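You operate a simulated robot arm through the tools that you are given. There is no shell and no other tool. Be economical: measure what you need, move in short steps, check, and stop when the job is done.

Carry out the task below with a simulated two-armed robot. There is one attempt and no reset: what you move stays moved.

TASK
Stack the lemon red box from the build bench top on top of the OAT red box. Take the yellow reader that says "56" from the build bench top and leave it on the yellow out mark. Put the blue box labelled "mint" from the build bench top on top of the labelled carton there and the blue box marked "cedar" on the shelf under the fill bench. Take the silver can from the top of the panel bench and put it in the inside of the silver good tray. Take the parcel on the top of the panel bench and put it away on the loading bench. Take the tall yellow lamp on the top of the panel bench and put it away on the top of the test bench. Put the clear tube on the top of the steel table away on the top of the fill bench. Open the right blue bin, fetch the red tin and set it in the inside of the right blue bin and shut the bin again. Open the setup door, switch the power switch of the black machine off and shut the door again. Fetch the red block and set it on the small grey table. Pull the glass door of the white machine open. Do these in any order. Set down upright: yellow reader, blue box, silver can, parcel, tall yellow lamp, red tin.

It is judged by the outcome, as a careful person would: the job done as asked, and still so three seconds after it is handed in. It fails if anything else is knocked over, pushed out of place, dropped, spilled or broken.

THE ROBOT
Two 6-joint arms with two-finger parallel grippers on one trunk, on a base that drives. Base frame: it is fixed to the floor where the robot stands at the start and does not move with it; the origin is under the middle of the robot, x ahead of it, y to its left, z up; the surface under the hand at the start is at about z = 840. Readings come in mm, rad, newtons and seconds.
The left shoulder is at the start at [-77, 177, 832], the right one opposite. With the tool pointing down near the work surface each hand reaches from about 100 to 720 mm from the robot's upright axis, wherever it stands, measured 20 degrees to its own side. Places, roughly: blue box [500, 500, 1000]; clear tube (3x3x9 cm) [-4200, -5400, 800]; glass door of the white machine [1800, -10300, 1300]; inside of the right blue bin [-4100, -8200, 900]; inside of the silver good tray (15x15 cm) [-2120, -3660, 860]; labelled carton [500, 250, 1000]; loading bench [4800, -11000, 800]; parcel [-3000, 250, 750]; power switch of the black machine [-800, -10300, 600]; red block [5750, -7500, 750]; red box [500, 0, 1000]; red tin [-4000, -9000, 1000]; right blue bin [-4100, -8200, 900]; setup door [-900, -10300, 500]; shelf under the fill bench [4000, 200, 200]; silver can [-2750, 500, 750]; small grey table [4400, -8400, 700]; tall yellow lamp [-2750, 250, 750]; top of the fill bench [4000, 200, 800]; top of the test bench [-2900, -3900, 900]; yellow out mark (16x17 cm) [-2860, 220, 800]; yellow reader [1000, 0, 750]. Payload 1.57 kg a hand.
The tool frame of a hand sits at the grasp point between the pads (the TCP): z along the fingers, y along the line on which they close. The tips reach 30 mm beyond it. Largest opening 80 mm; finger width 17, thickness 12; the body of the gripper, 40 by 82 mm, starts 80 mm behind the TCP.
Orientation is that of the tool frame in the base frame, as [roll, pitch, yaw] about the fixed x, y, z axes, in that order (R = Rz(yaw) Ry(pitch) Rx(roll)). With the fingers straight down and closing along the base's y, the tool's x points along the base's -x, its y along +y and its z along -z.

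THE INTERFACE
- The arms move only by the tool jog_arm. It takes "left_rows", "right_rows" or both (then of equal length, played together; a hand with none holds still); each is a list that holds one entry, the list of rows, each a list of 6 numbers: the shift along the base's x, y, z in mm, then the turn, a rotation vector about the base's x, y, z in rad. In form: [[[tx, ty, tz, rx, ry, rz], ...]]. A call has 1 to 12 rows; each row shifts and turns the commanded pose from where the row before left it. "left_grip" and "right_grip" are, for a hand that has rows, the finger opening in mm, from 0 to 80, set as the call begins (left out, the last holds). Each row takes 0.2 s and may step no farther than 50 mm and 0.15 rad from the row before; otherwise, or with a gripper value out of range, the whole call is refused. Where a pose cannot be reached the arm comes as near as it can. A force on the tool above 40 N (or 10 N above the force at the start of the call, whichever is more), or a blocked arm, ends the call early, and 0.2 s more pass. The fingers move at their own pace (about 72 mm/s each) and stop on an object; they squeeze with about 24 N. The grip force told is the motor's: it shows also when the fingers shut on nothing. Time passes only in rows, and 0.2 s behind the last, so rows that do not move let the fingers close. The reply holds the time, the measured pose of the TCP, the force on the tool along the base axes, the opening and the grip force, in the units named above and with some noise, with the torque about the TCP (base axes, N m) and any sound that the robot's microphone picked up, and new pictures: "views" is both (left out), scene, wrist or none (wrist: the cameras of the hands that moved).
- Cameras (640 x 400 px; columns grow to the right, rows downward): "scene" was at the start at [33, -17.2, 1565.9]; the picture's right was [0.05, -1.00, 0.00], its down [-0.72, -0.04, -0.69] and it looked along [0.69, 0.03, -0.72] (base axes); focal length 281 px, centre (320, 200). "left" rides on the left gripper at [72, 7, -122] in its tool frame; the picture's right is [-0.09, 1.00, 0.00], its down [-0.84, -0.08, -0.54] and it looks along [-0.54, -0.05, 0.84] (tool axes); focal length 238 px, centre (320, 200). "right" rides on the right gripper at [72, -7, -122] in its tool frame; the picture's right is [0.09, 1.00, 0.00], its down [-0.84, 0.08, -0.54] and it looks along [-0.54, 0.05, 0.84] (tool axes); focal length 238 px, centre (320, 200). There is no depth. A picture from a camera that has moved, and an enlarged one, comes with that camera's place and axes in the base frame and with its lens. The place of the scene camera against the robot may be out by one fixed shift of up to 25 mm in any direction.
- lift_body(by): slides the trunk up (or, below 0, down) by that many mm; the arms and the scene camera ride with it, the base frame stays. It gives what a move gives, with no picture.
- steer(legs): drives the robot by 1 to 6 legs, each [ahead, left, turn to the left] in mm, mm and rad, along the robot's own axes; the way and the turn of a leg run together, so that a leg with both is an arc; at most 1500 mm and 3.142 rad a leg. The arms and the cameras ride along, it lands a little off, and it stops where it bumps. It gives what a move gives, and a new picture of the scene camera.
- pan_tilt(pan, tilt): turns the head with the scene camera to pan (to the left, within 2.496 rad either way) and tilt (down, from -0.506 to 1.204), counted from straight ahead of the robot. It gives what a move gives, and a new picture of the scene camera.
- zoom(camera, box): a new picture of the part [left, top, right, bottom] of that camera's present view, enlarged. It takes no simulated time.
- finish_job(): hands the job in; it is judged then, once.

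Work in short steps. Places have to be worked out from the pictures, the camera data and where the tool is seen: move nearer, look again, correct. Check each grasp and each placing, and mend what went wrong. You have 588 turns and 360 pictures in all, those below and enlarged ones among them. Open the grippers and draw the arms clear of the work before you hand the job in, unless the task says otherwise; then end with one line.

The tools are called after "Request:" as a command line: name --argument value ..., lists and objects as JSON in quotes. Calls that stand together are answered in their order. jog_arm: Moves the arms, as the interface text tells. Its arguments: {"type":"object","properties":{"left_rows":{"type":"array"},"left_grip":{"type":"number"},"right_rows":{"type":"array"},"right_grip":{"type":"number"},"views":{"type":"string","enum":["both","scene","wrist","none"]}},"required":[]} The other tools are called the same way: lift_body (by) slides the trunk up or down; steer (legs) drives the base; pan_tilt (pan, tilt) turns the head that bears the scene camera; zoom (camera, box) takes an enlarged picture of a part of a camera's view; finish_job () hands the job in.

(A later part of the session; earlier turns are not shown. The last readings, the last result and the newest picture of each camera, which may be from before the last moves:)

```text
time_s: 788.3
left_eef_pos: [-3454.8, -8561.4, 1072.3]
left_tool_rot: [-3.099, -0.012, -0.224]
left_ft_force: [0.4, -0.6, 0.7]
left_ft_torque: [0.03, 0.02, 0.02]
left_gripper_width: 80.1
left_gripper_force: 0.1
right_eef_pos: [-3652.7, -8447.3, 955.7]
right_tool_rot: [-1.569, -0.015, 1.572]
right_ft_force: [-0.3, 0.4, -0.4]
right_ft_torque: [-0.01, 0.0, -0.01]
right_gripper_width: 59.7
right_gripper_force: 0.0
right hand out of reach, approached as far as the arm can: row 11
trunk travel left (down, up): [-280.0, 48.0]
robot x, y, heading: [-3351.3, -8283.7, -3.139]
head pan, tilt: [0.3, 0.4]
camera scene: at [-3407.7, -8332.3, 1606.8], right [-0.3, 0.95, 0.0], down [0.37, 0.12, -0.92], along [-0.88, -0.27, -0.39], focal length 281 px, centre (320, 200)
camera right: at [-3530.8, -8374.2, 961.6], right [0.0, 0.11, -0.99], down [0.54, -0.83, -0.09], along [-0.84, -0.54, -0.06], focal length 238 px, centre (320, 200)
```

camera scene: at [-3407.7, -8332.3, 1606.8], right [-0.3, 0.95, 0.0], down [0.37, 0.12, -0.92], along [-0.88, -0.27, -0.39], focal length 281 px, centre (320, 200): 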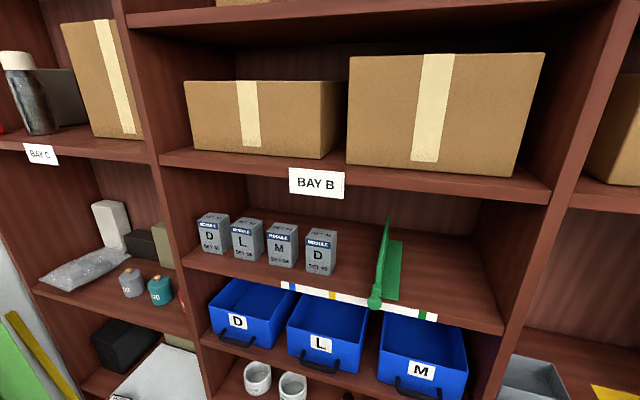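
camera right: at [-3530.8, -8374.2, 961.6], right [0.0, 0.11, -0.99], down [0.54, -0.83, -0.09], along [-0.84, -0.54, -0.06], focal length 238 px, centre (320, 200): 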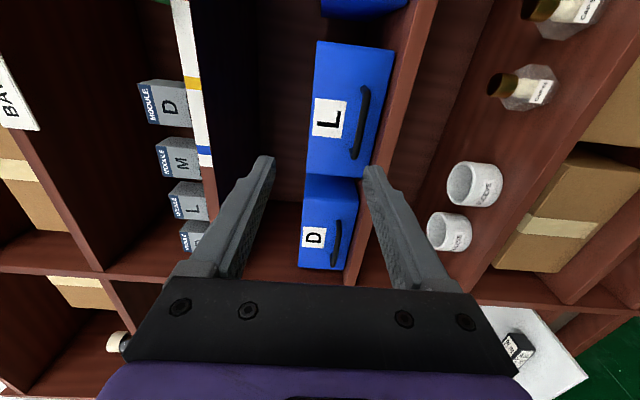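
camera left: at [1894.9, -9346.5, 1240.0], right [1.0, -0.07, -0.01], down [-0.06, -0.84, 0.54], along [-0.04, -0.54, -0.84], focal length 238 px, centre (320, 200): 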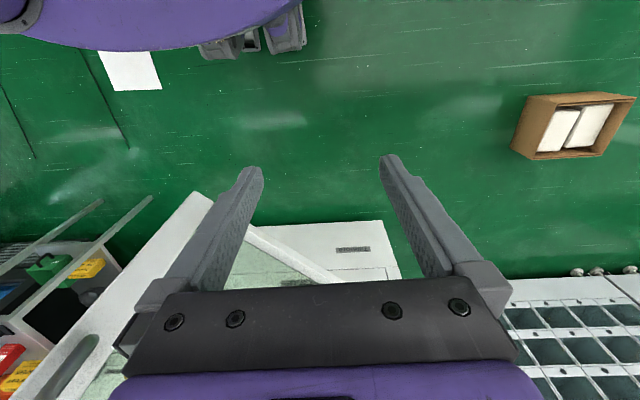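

Handles are at z≈885; bin M's handle at y≈-8239. Move the hand there and look.

Request:
jog_arm --right_rows '[[[0, 35, -10, 0, 0, 0], [0, 35, -10, 0, 0, 0], [0, 35, -15, 0, 0, 0], [0, 35, -15, 0, 0, 0], [0, 35, -20, 0, 0, 0], [0, 33, 0, 0, 0, 0], [-40, 0, 0, 0, 0, 0], [-40, 0, 0, 0, 0, 0], [0, 0, 0, 0, 0, 0]]]'

```text
time_s: 790.3
left_eef_pos: [-3455.8, -8561.2, 1072.8]
left_tool_rot: [-3.098, -0.012, -0.226]
left_ft_force: [0.0, -0.3, 0.4]
left_ft_torque: [-0.04, 0.01, 0.0]
left_gripper_width: 79.9
left_gripper_force: 0.0
right_eef_pos: [-3773.4, -8279.2, 1004.0]
right_tool_rot: [-1.572, -0.015, 1.574]
right_ft_force: [0.2, 0.0, 0.2]
right_ft_torque: [-0.01, -0.01, 0.02]
right_gripper_width: 60.1
right_gripper_force: 0.1
right hand out of reach, approached as far as the arm can: row 1, 2, 3, 4, 5, 6
trunk travel left (down, up): [-280.0, 48.0]
robot x, y, heading: [-3350.8, -8283.1, -3.137]
head pan, tilt: [0.3, 0.4]
camera scene: at [-3406.7, -8331.5, 1606.8], right [-0.3, 0.95, 0.0], down [0.37, 0.12, -0.92], along [-0.88, -0.27, -0.39], focal length 281 px, centre (320, 200)
camera right: at [-3651.1, -8207.3, 1010.2], right [0.0, 0.11, -0.99], down [0.54, -0.83, -0.09], along [-0.84, -0.54, -0.06], focal length 238 px, centre (320, 200)
```

scene: 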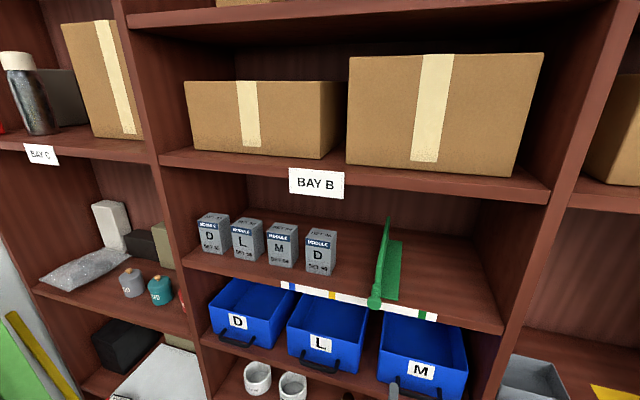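
right: 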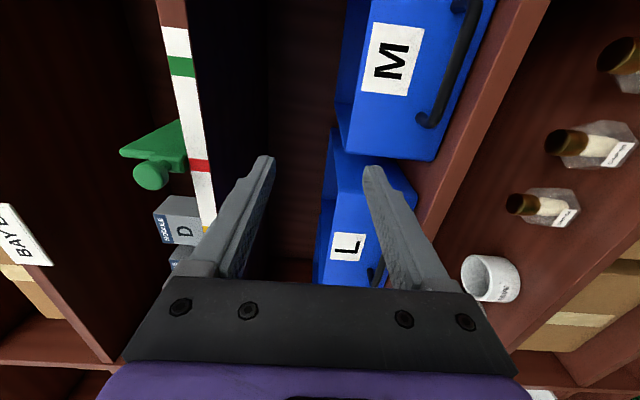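

Lower the trunk 125 mm to bring the hand to handle height, then recheck.

Request:
lift_body --by -125

Request:
jog_arm --right_rows '[[[-20, 25, 0, 0, 0, 0], [-20, 25, 0, 0, 0, 0], [0, 0, 0, 0, 0, 0]]]' --views "wrist"

```text
time_s: 791.8
left_eef_pos: [-3456.0, -8561.2, 947.4]
left_tool_rot: [-3.097, -0.011, -0.225]
left_ft_force: [0.7, -0.4, 0.2]
left_ft_torque: [0.0, 0.0, -0.05]
left_gripper_width: 80.1
left_gripper_force: 0.0
right_eef_pos: [-3776.9, -8281.0, 879.7]
right_tool_rot: [-1.57, -0.016, 1.572]
right_ft_force: [-0.4, 0.5, -0.3]
right_ft_torque: [-0.02, 0.02, -0.03]
right_gripper_width: 60.1
right_gripper_force: 0.0
trunk travel left (down, up): [-155.0, 173.0]
robot x, y, heading: [-3355.2, -8282.6, -3.142]
head pan, tilt: [0.3, 0.4]
```

```text
time_s: 792.6
left_eef_pos: [-3455.7, -8560.3, 947.6]
left_tool_rot: [-3.098, -0.011, -0.226]
left_ft_force: [-0.2, -0.4, -0.1]
left_ft_torque: [-0.02, 0.0, -0.01]
left_gripper_width: 80.0
left_gripper_force: 0.0
right_eef_pos: [-3817.3, -8231.5, 877.8]
right_tool_rot: [-1.571, -0.016, 1.574]
right_ft_force: [0.4, -0.3, 0.0]
right_ft_torque: [0.0, 0.0, -0.03]
right_gripper_width: 60.1
right_gripper_force: 0.1
trunk travel left (down, up): [-155.0, 173.0]
robot x, y, heading: [-3353.2, -8282.3, -3.141]
head pan, tilt: [0.3, 0.4]
camera right: at [-3694.0, -8158.9, 884.3], right [0.0, 0.11, -0.99], down [0.54, -0.83, -0.09], along [-0.84, -0.54, -0.06], focal length 238 px, centre (320, 200)
```

right: 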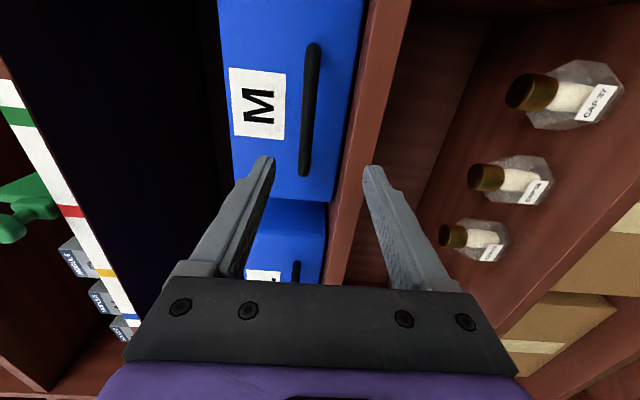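

Handle: y −8274…−8159, x≈-3918, z≈888. Advance onto it.

Request:
jog_arm --right_rows '[[[-30, 15, 10, 0, 0, 0], [-30, 0, 0, 0, 0, 0], [-15, 0, 0, 0, 0, 0], [-6, 0, 0, 0, 0, 0], [-6, 0, 0, 0, 0, 0], [-4, 0, 0, 0, 0, 0]]]' --views "wrist"

```text
time_s: 793.3
left_eef_pos: [-3455.4, -8560.3, 947.2]
left_tool_rot: [-3.097, -0.013, -0.225]
left_ft_force: [0.6, 0.4, 0.2]
left_ft_torque: [-0.02, -0.02, 0.02]
left_gripper_width: 80.1
left_gripper_force: 0.1
right_eef_pos: [-3876.8, -8216.8, 887.8]
right_tool_rot: [-1.574, -0.014, 1.575]
right_ft_force: [8.1, -0.6, 1.8]
right_ft_torque: [-0.01, -0.28, -0.02]
right_gripper_width: 59.3
right_gripper_force: 0.1
trunk travel left (down, up): [-155.0, 173.0]
robot x, y, heading: [-3353.1, -8284.9, -3.139]
head pan, tilt: [0.3, 0.4]
stopped in row 3 (right hand): the force on the tool passed its limit at 68 N (the readings are from after the stop); the commanded pose is now the measured one
camera right: at [-3752.9, -8144.2, 895.1], right [0.0, 0.11, -0.99], down [0.55, -0.83, -0.09], along [-0.84, -0.54, -0.06], focal length 238 px, centre (320, 200)
```

right: 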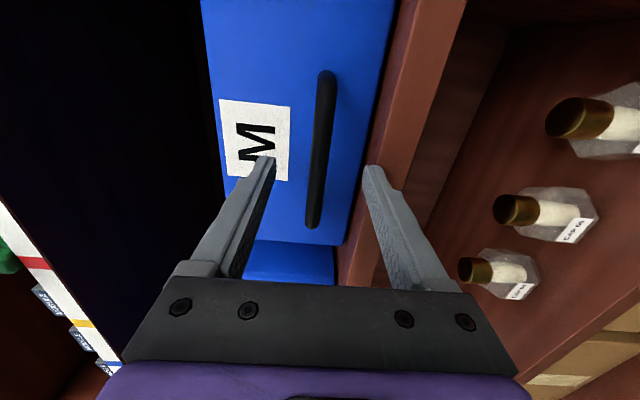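

Tips touch the bin front; the handle is between the fingers at the TCP. Back off 4 mm and close.

Request:
jog_arm --right_rows '[[[4, 0, 0, 0, 0, 0], [0, 0, 0, 0, 0, 0]]]' --views "none"

Request:
jog_arm --right_rows '[[[0, 0, 0, 0, 0, 0], [0, 0, 0, 0, 0, 0], [0, 0, 0, 0, 0, 0]]]' --right_grip 0 --views "wrist"

```text
time_s: 793.9
left_eef_pos: [-3455.6, -8560.4, 947.2]
left_tool_rot: [-3.097, -0.011, -0.225]
left_ft_force: [0.6, -0.6, 0.7]
left_ft_torque: [0.01, 0.0, -0.03]
left_gripper_width: 80.2
left_gripper_force: 0.0
right_eef_pos: [-3873.4, -8218.4, 888.0]
right_tool_rot: [-1.572, -0.016, 1.577]
right_ft_force: [-0.6, 0.2, -0.6]
right_ft_torque: [-0.01, 0.03, 0.0]
right_gripper_width: 59.9
right_gripper_force: 0.0
trunk travel left (down, up): [-155.0, 173.0]
robot x, y, heading: [-3353.5, -8281.9, -3.14]
head pan, tilt: [0.3, 0.4]
```

```text
time_s: 794.7
left_eef_pos: [-3455.0, -8559.8, 948.2]
left_tool_rot: [-3.099, -0.01, -0.224]
left_ft_force: [-0.3, 0.5, 0.5]
left_ft_torque: [0.0, -0.01, -0.01]
left_gripper_width: 79.9
left_gripper_force: 0.1
right_eef_pos: [-3871.5, -8218.0, 890.1]
right_tool_rot: [-1.568, -0.015, 1.575]
right_ft_force: [-1.4, -1.8, 23.2]
right_ft_torque: [-0.37, 0.57, -0.24]
right_gripper_width: 11.9
right_gripper_force: 29.3
trunk travel left (down, up): [-155.0, 173.0]
robot x, y, heading: [-3354.4, -8282.2, -3.142]
head pan, tilt: [0.3, 0.4]
camera right: at [-3749.3, -8145.9, 896.3], right [0.0, 0.11, -0.99], down [0.54, -0.83, -0.09], along [-0.84, -0.54, -0.06], focal length 238 px, centre (320, 200)
```

right: 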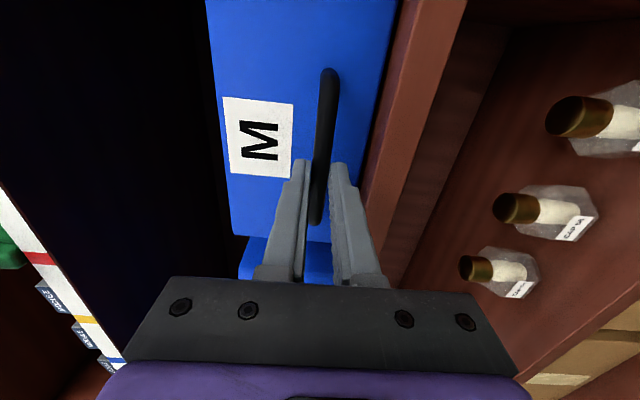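

Gripped. Ease up 3 mm and pull the bin out by backing the base.

Request:
jog_arm --right_rows '[[[3, 0, 2, 0, 0, 0], [4, 0, 1, 0, 0, 0], [6, 0, 0, 0, 0, 0], [6, 0, 0, 0, 0, 0]]]' --views "none"

Request:
steer --legs '[[-60, 0, 0]]'

```text
time_s: 795.7
left_eef_pos: [-3457.4, -8560.5, 947.4]
left_tool_rot: [-3.098, -0.017, -0.226]
left_ft_force: [-0.5, -0.7, -1.0]
left_ft_torque: [0.02, 0.03, 0.01]
left_gripper_width: 80.3
left_gripper_force: 0.0
right_eef_pos: [-3853.4, -8217.7, 889.7]
right_tool_rot: [-1.576, -0.014, 1.577]
right_ft_force: [-0.5, -4.1, -25.2]
right_ft_torque: [-0.41, -0.57, 0.73]
right_gripper_width: 12.0
right_gripper_force: 29.2
trunk travel left (down, up): [-155.0, 173.0]
robot x, y, heading: [-3353.4, -8283.0, -3.146]
head pan, tilt: [0.3, 0.4]
```

```text
time_s: 796.7
left_eef_pos: [-3406.8, -8560.3, 947.3]
left_tool_rot: [-3.099, -0.012, -0.225]
left_ft_force: [0.3, -0.4, -0.4]
left_ft_torque: [0.01, -0.02, 0.01]
left_gripper_width: 80.2
left_gripper_force: 0.1
right_eef_pos: [-3803.8, -8217.0, 889.8]
right_tool_rot: [-1.576, -0.008, 1.581]
right_ft_force: [1.7, -0.2, -4.1]
right_ft_torque: [-0.39, -0.05, 0.85]
right_gripper_width: 11.7
right_gripper_force: 29.5
trunk travel left (down, up): [-155.0, 173.0]
robot x, y, heading: [-3306.4, -8285.3, -3.138]
head pan, tilt: [0.3, 0.4]
stopped in leg 1: the force on the tool passed its limit at 46 N (the readings are from after the stop); the commanded pose is now the measured one
camera scene: at [-3365.7, -8331.6, 1481.3], right [-0.3, 0.95, 0.0], down [0.37, 0.12, -0.92], along [-0.88, -0.27, -0.39], focal length 281 px, centre (320, 200)
```

scene: 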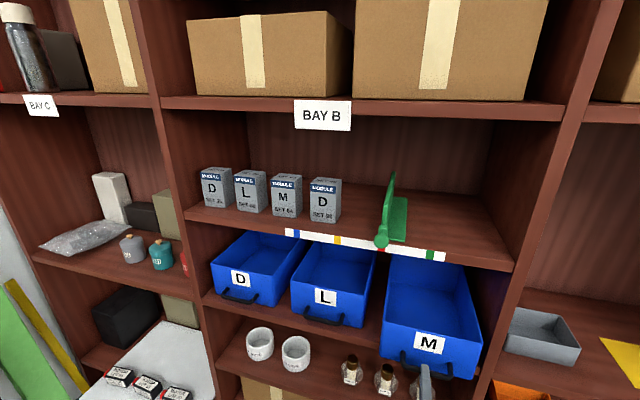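

Bin has come out ≈70 mm. Continue.

Request:
jog_arm --right_rows '[[[5, 0, 0, 0, 0, 0], [8, 0, 0, 0, 0, 0], [10, 0, 0, 0, 0, 0], [10, 0, 0, 0, 0, 0], [10, 0, 0, 0, 0, 0]]]' --views "none"

Request:
steer --legs '[[-60, 0, 0]]'

```text
time_s: 797.9
left_eef_pos: [-3407.9, -8561.2, 948.0]
left_tool_rot: [-3.098, -0.014, -0.227]
left_ft_force: [-0.9, 0.8, -0.2]
left_ft_torque: [0.01, -0.04, -0.04]
left_gripper_width: 80.2
left_gripper_force: 0.1
right_eef_pos: [-3761.6, -8218.0, 890.6]
right_tool_rot: [-1.577, -0.01, 1.579]
right_ft_force: [1.1, -0.5, -32.1]
right_ft_torque: [-0.26, -0.72, 0.16]
right_gripper_width: 12.0
right_gripper_force: 29.1
trunk travel left (down, up): [-155.0, 173.0]
robot x, y, heading: [-3303.5, -8282.6, -3.14]
head pan, tilt: [0.3, 0.4]
```

```text
time_s: 798.9
left_eef_pos: [-3360.0, -8561.2, 947.2]
left_tool_rot: [-3.097, -0.013, -0.223]
left_ft_force: [0.1, 0.6, -0.4]
left_ft_torque: [-0.03, 0.02, 0.02]
left_gripper_width: 79.9
left_gripper_force: 0.1
right_eef_pos: [-3715.9, -8217.6, 889.9]
right_tool_rot: [-1.579, -0.005, 1.581]
right_ft_force: [1.7, 0.6, -6.8]
right_ft_torque: [-0.27, -0.15, 0.77]
right_gripper_width: 11.6
right_gripper_force: 29.1
trunk travel left (down, up): [-155.0, 173.0]
robot x, y, heading: [-3260.4, -8283.3, -3.138]
head pan, tilt: [0.3, 0.4]
stopped in leg 1: the force on the tool passed its limit at 49 N (the readings are from after the stop); the commanded pose is now the measured one
camera scene: at [-3320.6, -8331.5, 1481.2], right [-0.3, 0.95, 0.0], down [0.37, 0.12, -0.92], along [-0.88, -0.27, -0.39], focal length 281 px, centre (320, 200)
```

scene: 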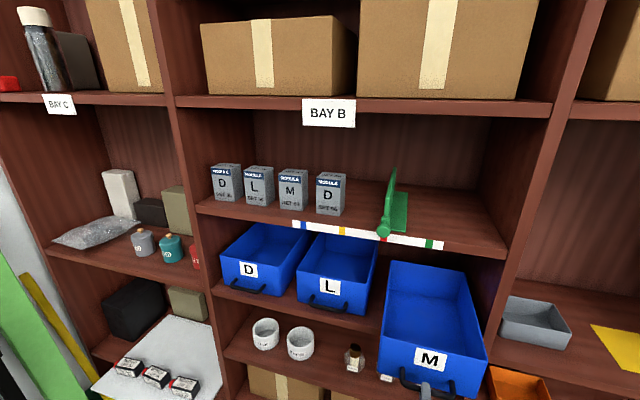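

Out ≈157 mm. Pull ~35 mm more with the arm, easing down 2 mm.

Request:
jog_arm --right_rows '[[[3, 0, -1, 0, 0, 0], [7, 0, -1, 0, 0, 0], [8, 0, 0, 0, 0, 0], [8, 0, 0, 0, 0, 0], [8, 0, 0, 0, 0, 0]]]' --views "none"

```text
time_s: 800.1
left_eef_pos: [-3359.0, -8560.6, 948.7]
left_tool_rot: [-3.097, -0.01, -0.227]
left_ft_force: [0.5, 0.7, -0.2]
left_ft_torque: [-0.01, 0.0, -0.01]
left_gripper_width: 79.7
left_gripper_force: 0.0
right_eef_pos: [-3680.8, -8217.9, 889.9]
right_tool_rot: [-1.576, -0.007, 1.578]
right_ft_force: [-0.7, -4.1, 28.7]
right_ft_torque: [-0.23, 0.7, -0.57]
right_gripper_width: 11.8
right_gripper_force: 29.1
trunk travel left (down, up): [-155.0, 173.0]
robot x, y, heading: [-3256.9, -8283.8, -3.138]
head pan, tilt: [0.3, 0.4]
```

Bin out ≈190 mm. Release and back off, then check it stays.

Request:
jog_arm --right_rows '[[[0, 0, 0, 0, 0, 0], [0, 0, 0, 0, 0, 0], [0, 0, 0, 0, 0, 0]]]' --right_grip 50 --views "none"

Request:
steer --legs '[[-110, 0, 0]]'

```text
time_s: 800.9
left_eef_pos: [-3360.7, -8560.5, 948.1]
left_tool_rot: [-3.098, -0.012, -0.225]
left_ft_force: [-0.5, 0.3, 0.3]
left_ft_torque: [-0.05, 0.01, -0.02]
left_gripper_width: 79.9
left_gripper_force: 0.0
right_eef_pos: [-3681.9, -8217.1, 888.8]
right_tool_rot: [-1.578, -0.008, 1.578]
right_ft_force: [0.8, 0.2, -0.1]
right_ft_torque: [0.01, -0.01, 0.03]
right_gripper_width: 49.9
right_gripper_force: 0.1
trunk travel left (down, up): [-155.0, 173.0]
robot x, y, heading: [-3258.4, -8287.6, -3.14]
head pan, tilt: [0.3, 0.4]
```

```text
time_s: 802.0
left_eef_pos: [-3250.4, -8561.3, 947.5]
left_tool_rot: [-3.099, -0.009, -0.224]
left_ft_force: [0.1, -0.5, 0.4]
left_ft_torque: [0.0, 0.04, -0.01]
left_gripper_width: 80.0
left_gripper_force: 0.1
right_eef_pos: [-3571.8, -8217.7, 890.1]
right_tool_rot: [-1.577, -0.008, 1.578]
right_ft_force: [0.0, -0.1, 0.4]
right_ft_torque: [-0.01, -0.03, 0.03]
right_gripper_width: 49.9
right_gripper_force: 0.1
trunk travel left (down, up): [-155.0, 173.0]
robot x, y, heading: [-3150.6, -8283.2, -3.136]
head pan, tilt: [0.3, 0.4]
camera scene: at [-3210.1, -8331.5, 1481.2], right [-0.3, 0.95, 0.0], down [0.37, 0.12, -0.92], along [-0.88, -0.27, -0.39], focal length 281 px, centre (320, 200)
```

scene: 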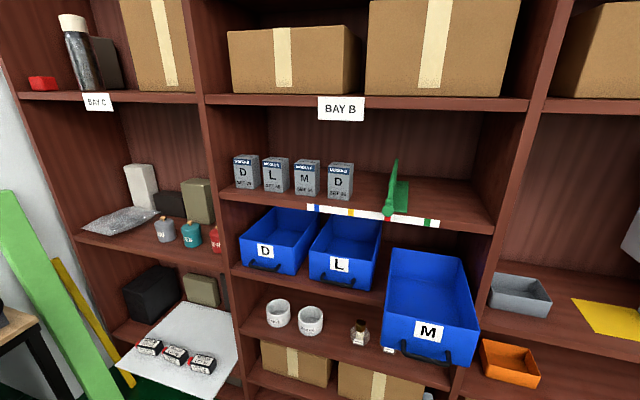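

The bin stays open. Meanwhile re-orient: right tool back to vertical, left tool straightened in yaw and tilted forward 0.8 rad for the tin.

Request:
jog_arm --right_rows '[[[8, 0, 14, 0, -0.143, 0], [8, 0, 14, 0, -0.143, 0], [8, 0, 14, 0, -0.143, 0], [8, 0, 14, 0, -0.143, 0], [8, 0, 14, 0, -0.143, 0], [0, 0, 14, 0, -0.143, 0], [0, 0, 14, 0, -0.143, 0], [0, 0, 14, 0, -0.143, 0], [0, 0, 14, 0, -0.143, 0], [0, 0, 10, 0, -0.143, 0], [0, 0, 0, 0, -0.14, 0]]]' --left_rows '[[[-20, 5, 10, 0, 0, 0.11], [-20, 5, 10, 0, 0, 0.115], [-20, 5, 10, 0, 0.08, 0], [-20, 5, 10, 0, 0.08, 0], [-20, 5, 10, 0, 0.08, 0], [-20, 5, 10, 0, 0.09, 0], [-20, 5, 10, 0, 0.09, 0], [-20, 5, 10, 0, 0.09, 0], [-20, 5, 0, 0, 0.1, 0], [-20, 5, 0, 0, 0.1, 0], [-20, 0, 0, 0, 0.09, 0]]]' --left_grip 80 --views "none"

Request:
steer --legs '[[0, 580, 0]]'

```text
time_s: 804.5
left_eef_pos: [-3473.5, -8509.4, 1029.2]
left_tool_rot: [-3.098, 0.788, 0.0]
left_ft_force: [-0.6, -0.1, -0.1]
left_ft_torque: [0.02, -0.02, 0.0]
left_gripper_width: 79.7
left_gripper_force: 0.0
right_eef_pos: [-3532.4, -8219.1, 1024.7]
right_tool_rot: [3.131, 0.006, 1.578]
right_ft_force: [0.6, 0.1, 0.2]
right_ft_torque: [-0.01, 0.02, -0.03]
right_gripper_width: 49.8
right_gripper_force: 0.1
trunk travel left (down, up): [-155.0, 173.0]
robot x, y, heading: [-3148.5, -8280.7, -3.142]
head pan, tilt: [0.3, 0.4]
```

```text
time_s: 810.1
left_eef_pos: [-3468.5, -9101.5, 1028.9]
left_tool_rot: [-3.099, 0.79, 0.005]
left_ft_force: [-0.3, -0.3, 1.0]
left_ft_torque: [-0.03, 0.02, -0.02]
left_gripper_width: 80.1
left_gripper_force: 0.1
right_eef_pos: [-3530.7, -8809.6, 1025.0]
right_tool_rot: [3.135, 0.007, 1.586]
right_ft_force: [0.6, 0.4, 1.0]
right_ft_torque: [0.0, -0.02, -0.05]
right_gripper_width: 50.0
right_gripper_force: 0.0
trunk travel left (down, up): [-155.0, 173.0]
robot x, y, heading: [-3149.8, -8874.8, -3.132]
head pan, tilt: [0.3, 0.4]
camera scene: at [-3208.1, -8921.2, 1481.2], right [-0.3, 0.95, 0.0], down [0.37, 0.12, -0.92], along [-0.88, -0.28, -0.39], focal length 281 px, centre (320, 200)
```

scene: 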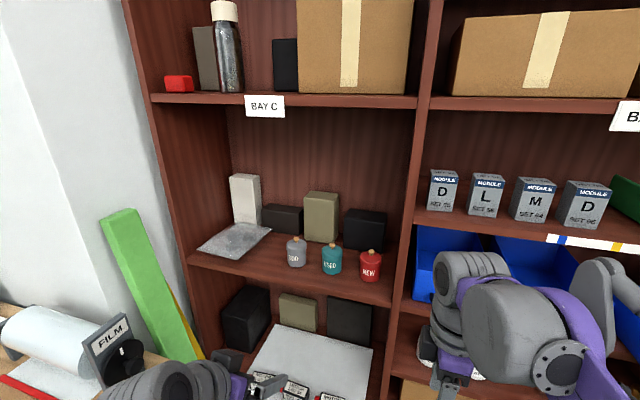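

Zoom on the tins.

Request:
zoom --camera "scene" --box '[270, 215, 410, 300]'

```text
4.57 times, centred on (340, 258) of scene
camera zoom: at [-3208.1, -8921.2, 1481.2], right [-0.3, 0.95, 0.0], down [0.37, 0.12, -0.92], along [-0.88, -0.28, -0.39], focal length 1284 px, centre (229, -63)
```

zoom: 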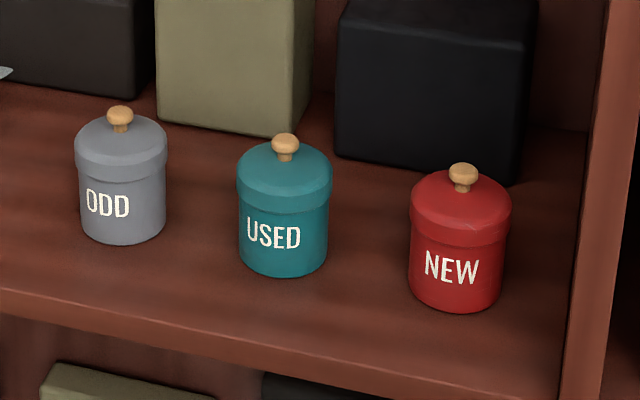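

Drive ahead 280 mm and take a wrist view.

Request:
steer --legs '[[280, 0, -0.008]]'

Request:
jog_arm --left_rows '[[[0, 35, 0, 0, 0, 0], [0, 35, 0, 0, 0, 0], [0, 30, 0, 0, 0, 0], [0, 0, 0, 0, 0, 0]]]' --views "wrist"

```text
time_s: 812.0
left_eef_pos: [-3749.5, -9096.6, 1027.7]
left_tool_rot: [-3.099, 0.789, -0.007]
left_ft_force: [0.1, 0.5, -0.3]
left_ft_torque: [0.03, -0.03, -0.02]
left_gripper_width: 80.3
left_gripper_force: 0.1
right_eef_pos: [-3807.9, -8806.2, 1025.8]
right_tool_rot: [3.134, 0.007, 1.571]
right_ft_force: [-0.5, 0.5, 0.4]
right_ft_torque: [-0.02, -0.02, -0.03]
right_gripper_width: 50.3
right_gripper_force: 0.1
trunk travel left (down, up): [-155.0, 173.0]
robot x, y, heading: [-3425.5, -8870.6, 3.141]
head pan, tilt: [0.3, 0.4]
camera scene: at [-3487.4, -8921.0, 1481.2], right [-0.29, 0.96, 0.0], down [0.37, 0.11, -0.92], along [-0.88, -0.27, -0.39], focal length 281 px, centre (320, 200)
```

scene: 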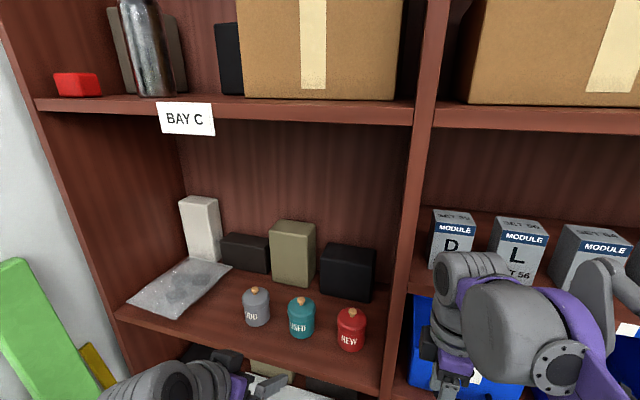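

```text
time_s: 813.0
left_eef_pos: [-3750.5, -8997.9, 1026.2]
left_tool_rot: [-3.097, 0.79, -0.006]
left_ft_force: [0.6, 0.2, 0.9]
left_ft_torque: [0.05, 0.0, 0.02]
left_gripper_width: 80.2
left_gripper_force: 0.0
right_eef_pos: [-3806.5, -8805.8, 1025.4]
right_tool_rot: [3.135, 0.006, 1.575]
right_ft_force: [0.3, 0.5, -0.4]
right_ft_torque: [-0.02, -0.01, 0.01]
right_gripper_width: 50.1
right_gripper_force: 0.1
trunk travel left (down, up): [-155.0, 173.0]
robot x, y, heading: [-3424.5, -8871.0, 3.138]
head pan, tilt: [0.3, 0.4]
camera left: at [-3613.9, -9011.1, 1062.8], right [-0.1, -0.99, 0.04], down [-0.2, 0.06, 0.98], along [-0.97, 0.09, -0.21], focal length 238 px, centre (320, 200)
```

left: 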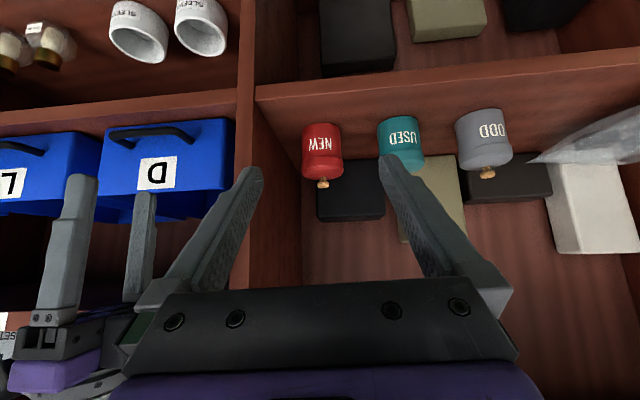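

Tin ≈66 mm body, 73 mm lid, centre ≈[-4045,-8987], shelf z≈835. Move to a pre-grasp point and check alignment.

Request:
jog_arm --left_rows '[[[-36, 2, -13, 0, 0, 0], [-36, 2, -13, 0, 0, 0], [-36, 2, -14, 0, 0, 0], [-36, 2, -14, 0, 0, 0], [-36, 2, -14, 0, 0, 0], [-30, 1, -13, 0, 0, 0], [0, 0, 0, 0, 0, 0]]]' --views "wrist"

```text
time_s: 814.6
left_eef_pos: [-3961.9, -8985.8, 944.5]
left_tool_rot: [-3.097, 0.791, -0.006]
left_ft_force: [0.1, 0.2, -0.1]
left_ft_torque: [0.0, -0.01, -0.01]
left_gripper_width: 80.1
left_gripper_force: 0.1
right_eef_pos: [-3806.9, -8806.2, 1025.9]
right_tool_rot: [3.135, 0.006, 1.572]
right_ft_force: [0.6, 0.8, -0.6]
right_ft_torque: [0.0, 0.01, 0.02]
right_gripper_width: 50.1
right_gripper_force: 0.0
trunk travel left (down, up): [-155.0, 173.0]
robot x, y, heading: [-3423.9, -8875.2, 3.144]
head pan, tilt: [0.3, 0.4]
camera left: at [-3824.6, -9001.2, 980.5], right [-0.1, -0.99, 0.03], down [-0.2, 0.06, 0.98], along [-0.97, 0.09, -0.21], focal length 238 px, centre (320, 200)
```

left: 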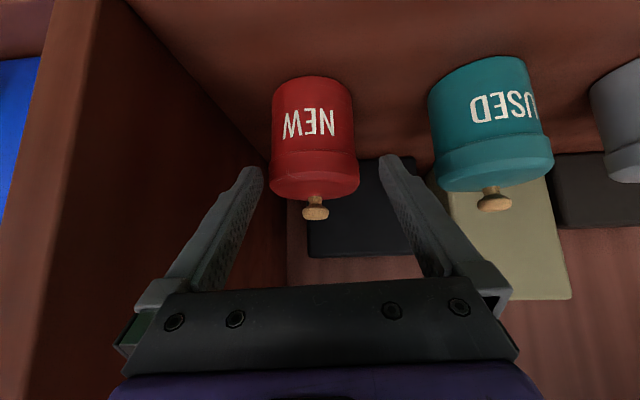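

Re-triangulating: tin axis ≈[-4011,-8979], lid 74 mm, knob at z≈947, shelf z≈856. Gripping the knob from above with a vertical tool is safer. Straighten the left tool while rising.

Request:
jog_arm --left_rows '[[[10, 0, 20, 0, -0.1, 0], [10, 0, 20, 0, -0.1, 0], [10, 0, 20, 0, -0.1, 0], [0, 0, 20, 0, -0.1, 0], [0, 0, 10, 0, -0.1, 0], [0, 0, 0, 0, -0.1, 0], [0, 0, 0, 0, -0.1, 0], [0, 0, 0, 0, -0.09, 0], [-20, 3, 0, 0.0, 0, 0], [0, 0, 0, 0, 0, 0]]]' --left_grip 50

```text
time_s: 816.9
left_eef_pos: [-3950.0, -8982.5, 1038.0]
left_tool_rot: [-3.095, -0.002, -0.005]
left_ft_force: [-0.5, -0.2, 0.3]
left_ft_torque: [0.03, 0.01, 0.01]
left_gripper_width: 50.1
left_gripper_force: 0.0
right_eef_pos: [-3806.9, -8805.7, 1025.3]
right_tool_rot: [3.136, 0.006, 1.572]
right_ft_force: [0.4, 0.1, 1.0]
right_ft_torque: [-0.04, -0.01, 0.02]
right_gripper_width: 50.1
right_gripper_force: 0.1
trunk travel left (down, up): [-155.0, 173.0]
robot x, y, heading: [-3430.2, -8873.1, 3.137]
head pan, tilt: [0.3, 0.4]
camera scene: at [-3486.1, -8921.1, 1481.2], right [-0.29, 0.96, 0.0], down [0.37, 0.11, -0.92], along [-0.88, -0.27, -0.39], focal length 281 px, centre (320, 200)
camera left: at [-3878.7, -8996.4, 1161.4], right [-0.1, -0.99, -0.05], down [-0.84, 0.06, 0.54], along [-0.54, 0.09, -0.84], focal length 238 px, centre (320, 200)
```

scene: 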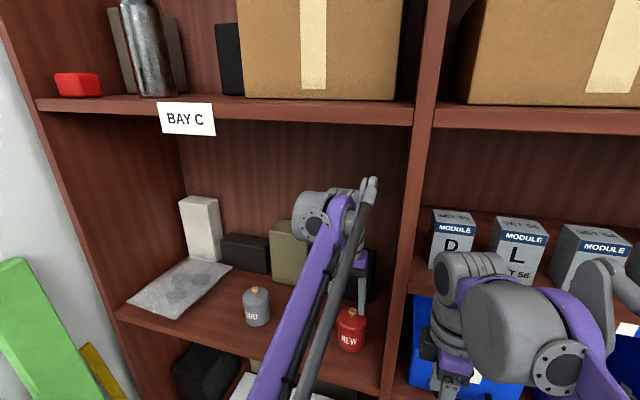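
left: 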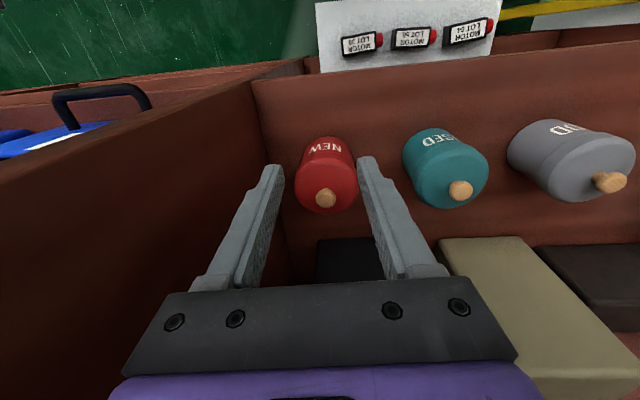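

Knob at ≈[-4014,-8979]. Move above it and check.

Request:
jog_arm --left_rows '[[[-32, 2, 0, -0.023, 0, 0], [-31, 1.5, 0, -0.023, 0, 0], [0, 0, -20, 0, 0, 0], [0, 0, 0, 0, 0, 0]]]' --views "wrist"

```text
time_s: 817.9
left_eef_pos: [-3980.9, -8983.5, 994.9]
left_tool_rot: [-3.14, -0.001, -0.005]
left_ft_force: [-0.6, 0.3, 0.5]
left_ft_torque: [0.0, -0.01, -0.01]
left_gripper_width: 50.0
left_gripper_force: 0.0
left hand out of reach, approached as far as the arm can: row 1, 2
right_eef_pos: [-3807.5, -8805.5, 1024.1]
right_tool_rot: [3.136, 0.007, 1.573]
right_ft_force: [-0.6, -0.3, -0.7]
right_ft_torque: [-0.01, -0.02, 0.03]
right_gripper_width: 50.0
right_gripper_force: 0.0
trunk travel left (down, up): [-155.0, 173.0]
robot x, y, heading: [-3427.6, -8875.6, 3.138]
head pan, tilt: [0.3, 0.4]
camera left: at [-3909.3, -8992.1, 1117.1], right [-0.1, -1.0, 0.0], down [-0.84, 0.08, 0.54], along [-0.54, 0.05, -0.84], focal length 238 px, centre (320, 200)
```

left: 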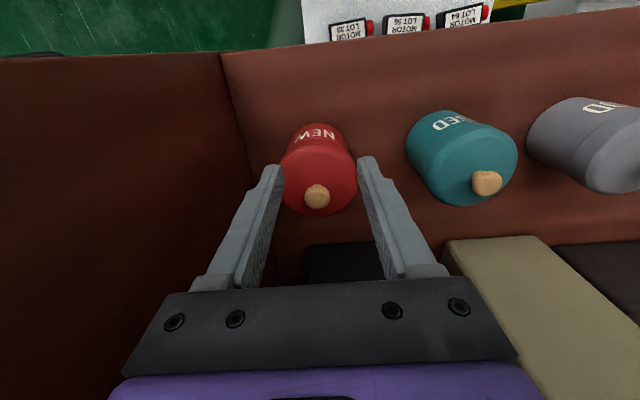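

Reach limit; raise the trunk 60 mm and drive ahead 40 mm, then recheck.

Request:
lift_body --by 60

Request:
steer --legs '[[36, 0, 0]]'

Request:
jog_arm --left_rows '[[[0, 2, -25, 0, 0, 0], [0, 0, -20, 0, 0, 0], [0, 0, 0, 0, 0, 0]]]' --views "wrist"

```text
time_s: 818.9
left_eef_pos: [-3981.3, -8982.5, 1052.6]
left_tool_rot: [-3.14, 0.001, -0.003]
left_ft_force: [-0.1, -0.1, 0.3]
left_ft_torque: [0.01, -0.03, -0.03]
left_gripper_width: 49.9
left_gripper_force: 0.0
right_eef_pos: [-3808.6, -8806.0, 1085.7]
right_tool_rot: [3.135, 0.006, 1.573]
right_ft_force: [0.9, 0.6, -0.7]
right_ft_torque: [0.01, -0.01, 0.01]
right_gripper_width: 49.9
right_gripper_force: 0.2
trunk travel left (down, up): [-215.0, 113.0]
robot x, y, heading: [-3425.9, -8871.5, 3.141]
head pan, tilt: [0.3, 0.4]
```

```text
time_s: 819.7
left_eef_pos: [-4016.1, -8982.4, 1053.0]
left_tool_rot: [-3.14, -0.002, -0.006]
left_ft_force: [0.3, 0.1, 0.3]
left_ft_torque: [0.0, -0.04, -0.01]
left_gripper_width: 50.3
left_gripper_force: 0.0
right_eef_pos: [-3843.8, -8806.1, 1084.6]
right_tool_rot: [3.134, 0.005, 1.572]
right_ft_force: [-0.6, 0.1, 0.7]
right_ft_torque: [-0.03, -0.02, 0.03]
right_gripper_width: 49.9
right_gripper_force: 0.1
trunk travel left (down, up): [-215.0, 113.0]
robot x, y, heading: [-3460.0, -8870.9, 3.136]
head pan, tilt: [0.3, 0.4]
camera scene: at [-3516.7, -8920.8, 1539.2], right [-0.29, 0.96, 0.0], down [0.37, 0.11, -0.92], along [-0.88, -0.27, -0.39], focal length 281 px, centre (320, 200)
```

scene: 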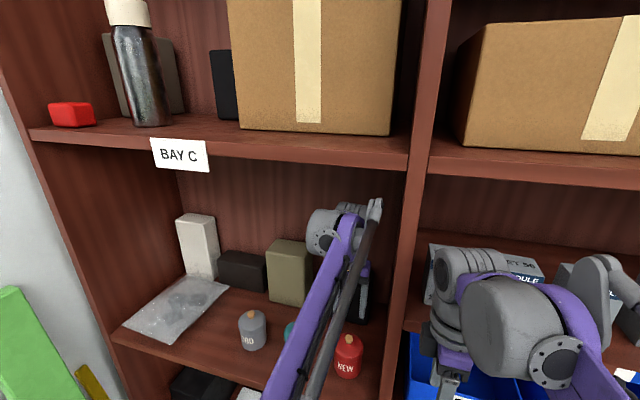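

```text
time_s: 820.5
left_eef_pos: [-4014.0, -8981.1, 1007.1]
left_tool_rot: [-3.14, -0.001, -0.005]
left_ft_force: [0.2, -0.4, 0.6]
left_ft_torque: [0.0, 0.02, -0.01]
left_gripper_width: 50.1
left_gripper_force: 0.1
right_eef_pos: [-3842.5, -8805.5, 1085.3]
right_tool_rot: [3.134, 0.008, 1.572]
right_ft_force: [-0.5, 0.0, 0.6]
right_ft_torque: [0.03, -0.01, -0.01]
right_gripper_width: 49.8
right_gripper_force: 0.1
trunk travel left (down, up): [-215.0, 113.0]
robot x, y, heading: [-3462.1, -8871.4, 3.139]
head pan, tilt: [0.3, 0.4]
camera left: at [-3943.1, -8989.0, 1129.2], right [-0.1, -1.0, 0.0], down [-0.84, 0.08, 0.54], along [-0.54, 0.05, -0.84], focal length 238 px, centre (320, 200)
```

left: 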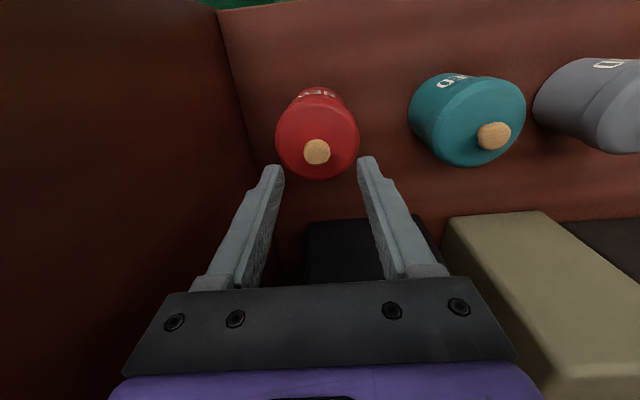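

Aligned. Lower so the tips flank the knob just above the lid, and close.

Request:
jog_arm --left_rows '[[[0, 1, -25, 0, 0, 0], [0, 0, -10, 0, 0, 0], [0, 0, -4, 0, 0, 0], [0, 0, -3, 0, 0, 0], [0, 0, 0, 0, 0, 0]]]' --views "wrist"

```text
time_s: 821.7
left_eef_pos: [-4015.4, -8979.8, 964.8]
left_tool_rot: [-3.14, -0.002, -0.003]
left_ft_force: [0.1, 0.7, 0.4]
left_ft_torque: [0.04, 0.01, 0.02]
left_gripper_width: 50.0
left_gripper_force: 0.0
right_eef_pos: [-3842.1, -8805.3, 1085.6]
right_tool_rot: [3.135, 0.008, 1.574]
right_ft_force: [-0.1, -0.2, 0.4]
right_ft_torque: [-0.03, 0.05, 0.02]
right_gripper_width: 50.0
right_gripper_force: 0.1
trunk travel left (down, up): [-215.0, 113.0]
robot x, y, heading: [-3460.5, -8873.9, 3.143]
head pan, tilt: [0.3, 0.4]
camera left: at [-3944.0, -8988.9, 1087.7], right [-0.1, -1.0, 0.0], down [-0.84, 0.08, 0.54], along [-0.54, 0.05, -0.84], focal length 238 px, centre (320, 200)
```

left: 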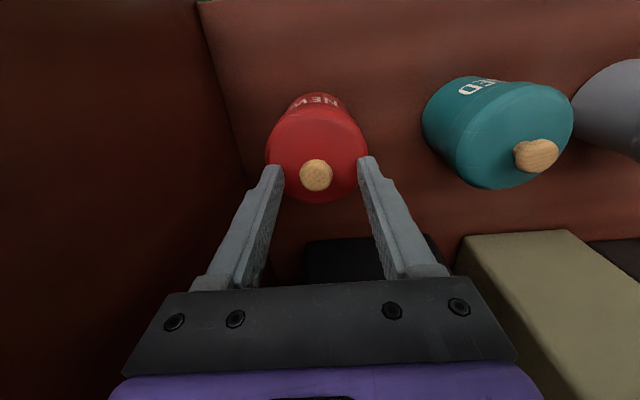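

Lower 4 mm more and close on the knob.

Request:
jog_arm --left_rows '[[[0, 0, -2, 0, 0, 0], [0, 0, -2, 0, 0, 0], [0, 0, 0, 0, 0, 0]]]' --views "none"

Request:
jog_arm --left_rows '[[[0, 0, 0, 0, 0, 0], [0, 0, 0, 0, 0, 0], [0, 0, 0, 0, 0, 0]]]' --left_grip 0 --views "wrist"

```text
time_s: 822.5
left_eef_pos: [-4014.2, -8978.9, 962.7]
left_tool_rot: [-3.139, 0.001, -0.008]
left_ft_force: [-6.4, 1.3, 30.3]
left_ft_torque: [0.74, 0.1, 0.15]
left_gripper_width: 50.0
left_gripper_force: 0.2
right_eef_pos: [-3841.4, -8804.8, 1084.9]
right_tool_rot: [3.137, 0.008, 1.572]
right_ft_force: [-0.6, -0.3, -0.8]
right_ft_torque: [-0.01, 0.0, -0.05]
right_gripper_width: 49.9
right_gripper_force: 0.0
trunk travel left (down, up): [-215.0, 113.0]
robot x, y, heading: [-3457.6, -8874.2, 3.142]
head pan, tilt: [0.3, 0.4]
```

```text
time_s: 823.3
left_eef_pos: [-4014.4, -8979.4, 962.9]
left_tool_rot: [-3.14, 0.0, -0.005]
left_ft_force: [-6.8, 1.2, 35.2]
left_ft_torque: [0.32, 0.12, 0.05]
left_gripper_width: 48.2
left_gripper_force: 24.1
right_eef_pos: [-3840.5, -8804.9, 1086.6]
right_tool_rot: [3.136, 0.007, 1.573]
right_ft_force: [0.5, 0.3, -0.1]
right_ft_torque: [0.0, 0.0, 0.01]
right_gripper_width: 49.8
right_gripper_force: 0.1
trunk travel left (down, up): [-215.0, 113.0]
robot x, y, heading: [-3462.3, -8872.1, 3.136]
head pan, tilt: [0.3, 0.4]
camera left: at [-3942.6, -8987.1, 1085.3], right [-0.1, -1.0, 0.0], down [-0.84, 0.08, 0.54], along [-0.54, 0.05, -0.84], focal length 238 px, centre (320, 200)
```

left: 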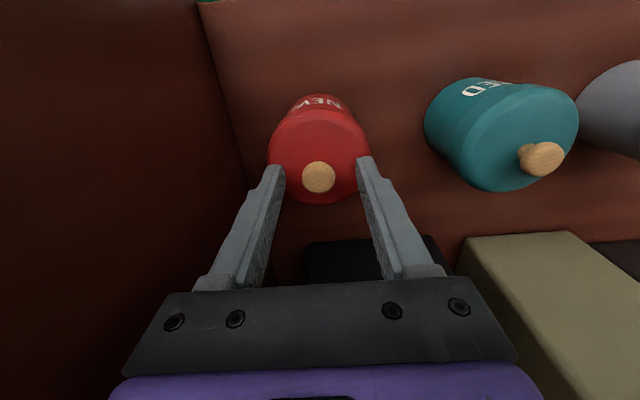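

The fingers jam on the lid's shoulder, so the knob isn't graspable this way. Raise, open, and use the body grasp with the tilted tool instead.

Request:
jog_arm --left_rows '[[[0, 0, 3, 0, 0, 0], [0, 0, 15, 0, 0, 0], [0, 0, 25, 0, 0, 0], [0, 0, 30, 0, 0, 0], [15, 0, 30, 0, 0, 0], [30, 0, 0, 0, 0.1, 0], [40, 0, 0, 0, 0.1, 0], [40, 0, 0, 0, 0.1, 0], [40, 0, -20, 0, 0.12, 0], [20, 0, -20, 0, 0.12, 0], [0, 0, -20, 0, 0.13, 0], [0, 0, 0, 0, 0.13, 0]]]' --left_grip 80 --views "wrist"

```text
time_s: 825.9
left_eef_pos: [-3830.6, -8978.7, 1004.8]
left_tool_rot: [3.141, 0.801, -0.005]
left_ft_force: [-0.2, 0.2, -0.6]
left_ft_torque: [0.05, 0.01, 0.01]
left_gripper_width: 80.0
left_gripper_force: 0.1
right_eef_pos: [-3842.0, -8806.0, 1086.2]
right_tool_rot: [3.136, 0.006, 1.574]
right_ft_force: [0.9, 0.0, -0.1]
right_ft_torque: [0.04, 0.0, -0.02]
right_gripper_width: 50.0
right_gripper_force: 0.0
trunk travel left (down, up): [-215.0, 113.0]
robot x, y, heading: [-3461.7, -8869.7, 3.133]
head pan, tilt: [0.3, 0.4]
camera left: at [-3693.2, -8987.1, 1039.4], right [-0.07, -1.0, 0.07], down [-0.19, 0.08, 0.98], along [-0.98, 0.05, -0.2], focal length 238 px, centre (320, 200)
```

left: 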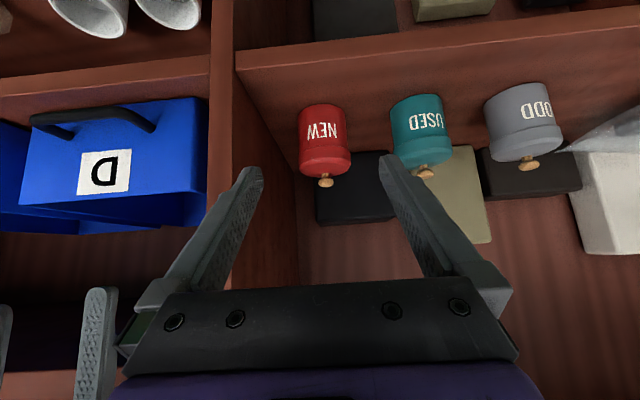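

Tin still standing. Tilt further (1.15 rad) so the fingers pass beneath the lid, and move to pre-grasp.

Request:
jog_arm --left_rows '[[[-15, 0, -20, 0, 0.12, 0], [-20, 0, -25, 0, 0.12, 0], [-26, 0, -25, 0, 0.11, 0], [0, 0, 0, 0, 0, 0]]]' --views "wrist"

```text
time_s: 826.9
left_eef_pos: [-3891.4, -8978.7, 933.9]
left_tool_rot: [3.133, 1.151, -0.01]
left_ft_force: [-0.2, 0.3, 0.1]
left_ft_torque: [-0.02, -0.01, 0.02]
left_gripper_width: 79.9
left_gripper_force: 0.0
right_eef_pos: [-3841.8, -8806.8, 1085.0]
right_tool_rot: [3.136, 0.007, 1.572]
right_ft_force: [0.4, 0.0, 0.2]
right_ft_torque: [0.0, 0.01, -0.02]
right_gripper_width: 49.9
right_gripper_force: 0.0
trunk travel left (down, up): [-215.0, 113.0]
robot x, y, heading: [-3462.0, -8870.4, 3.136]
head pan, tilt: [0.3, 0.4]
camera left: at [-3750.6, -8987.3, 919.6], right [-0.04, -1.0, 0.09], down [0.15, 0.08, 0.98], along [-0.99, 0.05, 0.15], focal length 238 px, centre (320, 200)
```

left: 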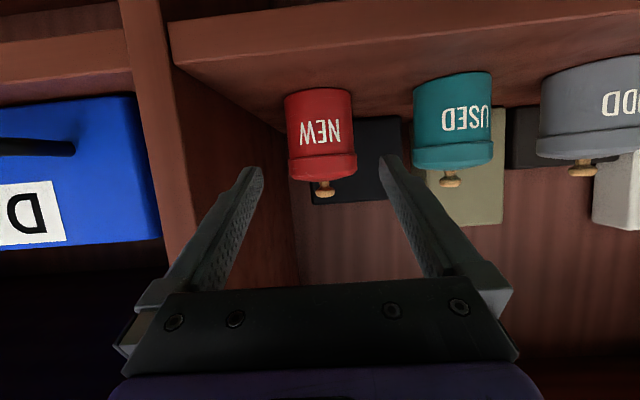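

Aligned within 2 mm, lid bottom at z≈909. Advance.

Request:
jog_arm --left_rows '[[[-25, -1, -11, 0, 0, 0], [-25, -1, -11, 0, 0, 0], [-20, 0, -9, 0, 0, 0], [0, 0, 0, 0, 0, 0]]]' --views "wrist"

```text
time_s: 827.9
left_eef_pos: [-3960.1, -8979.4, 903.6]
left_tool_rot: [3.135, 1.149, -0.014]
left_ft_force: [0.6, 0.0, 0.2]
left_ft_torque: [0.02, -0.01, -0.04]
left_gripper_width: 79.9
left_gripper_force: 0.0
right_eef_pos: [-3842.3, -8805.7, 1085.4]
right_tool_rot: [3.137, 0.01, 1.574]
right_ft_force: [1.0, 0.1, -0.4]
right_ft_torque: [0.0, -0.03, 0.01]
right_gripper_width: 50.2
right_gripper_force: 0.0
trunk travel left (down, up): [-215.0, 113.0]
robot x, y, heading: [-3459.9, -8869.0, 3.145]
head pan, tilt: [0.3, 0.4]
camera left: at [-3819.9, -8987.8, 889.5], right [-0.04, -1.0, 0.09], down [0.15, 0.08, 0.99], along [-0.99, 0.05, 0.15], focal length 238 px, centre (320, 200)
```

left: 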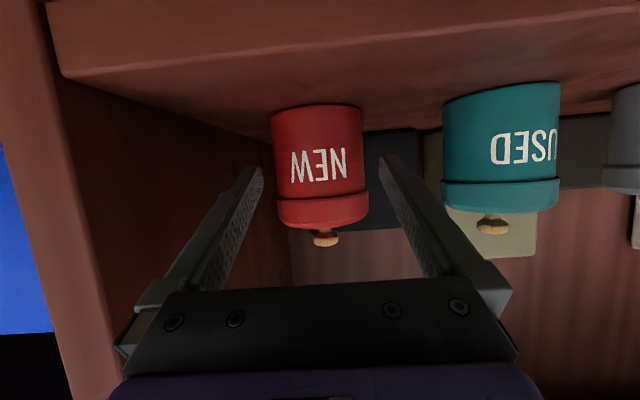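

Good. Final advance and grip.

Request:
jog_arm --left_rows '[[[-18, 1, -8, 0, 0, 0], [-18, 0, -7, 0, 0, 0], [-14, 0, -6, 0, 0, 0], [0, 0, 0, 0, 0, 0]]]' --views "none"

Request:
jog_arm --left_rows '[[[0, 0, 0, 0, 0, 0], [0, 0, 0, 0, 0, 0], [0, 0, 0, 0, 0, 0]]]' --left_grip 0 --views "wrist"

```text
time_s: 828.9
left_eef_pos: [-4012.5, -8979.5, 881.3]
left_tool_rot: [3.133, 1.147, -0.013]
left_ft_force: [0.4, 0.4, 0.4]
left_ft_torque: [-0.03, -0.03, -0.02]
left_gripper_width: 80.0
left_gripper_force: 0.0
right_eef_pos: [-3842.8, -8806.0, 1086.6]
right_tool_rot: [3.134, 0.008, 1.573]
right_ft_force: [0.2, -0.2, -1.0]
right_ft_torque: [0.01, 0.01, 0.01]
right_gripper_width: 49.9
right_gripper_force: 0.1
trunk travel left (down, up): [-215.0, 113.0]
robot x, y, heading: [-3460.2, -8872.0, 3.142]
head pan, tilt: [0.3, 0.4]
```

```text
time_s: 829.7
left_eef_pos: [-4013.8, -8980.5, 881.8]
left_tool_rot: [3.134, 1.148, -0.013]
left_ft_force: [-0.8, 0.2, 0.0]
left_ft_torque: [0.05, 0.01, 0.0]
left_gripper_width: 69.5
left_gripper_force: 23.3
right_eef_pos: [-3842.7, -8806.3, 1085.1]
right_tool_rot: [3.136, 0.008, 1.573]
right_ft_force: [-0.6, 1.1, 0.4]
right_ft_torque: [-0.03, -0.01, -0.02]
right_gripper_width: 49.8
right_gripper_force: 0.1
trunk travel left (down, up): [-215.0, 113.0]
robot x, y, heading: [-3462.5, -8870.8, 3.139]
head pan, tilt: [0.3, 0.4]
camera left: at [-3872.9, -8988.4, 867.2], right [-0.04, -1.0, 0.09], down [0.15, 0.08, 0.99], along [-0.99, 0.05, 0.15], focal length 238 px, centre (320, 200)
```

left: 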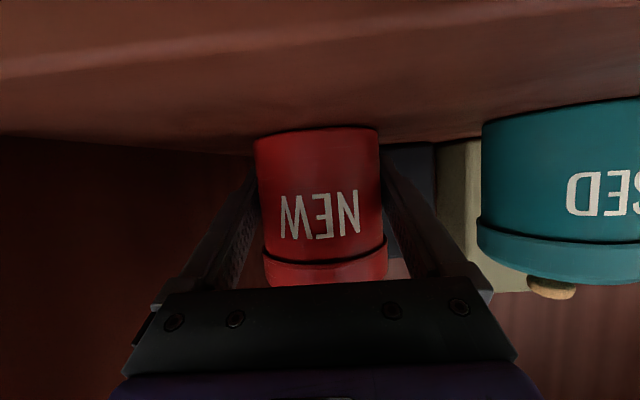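

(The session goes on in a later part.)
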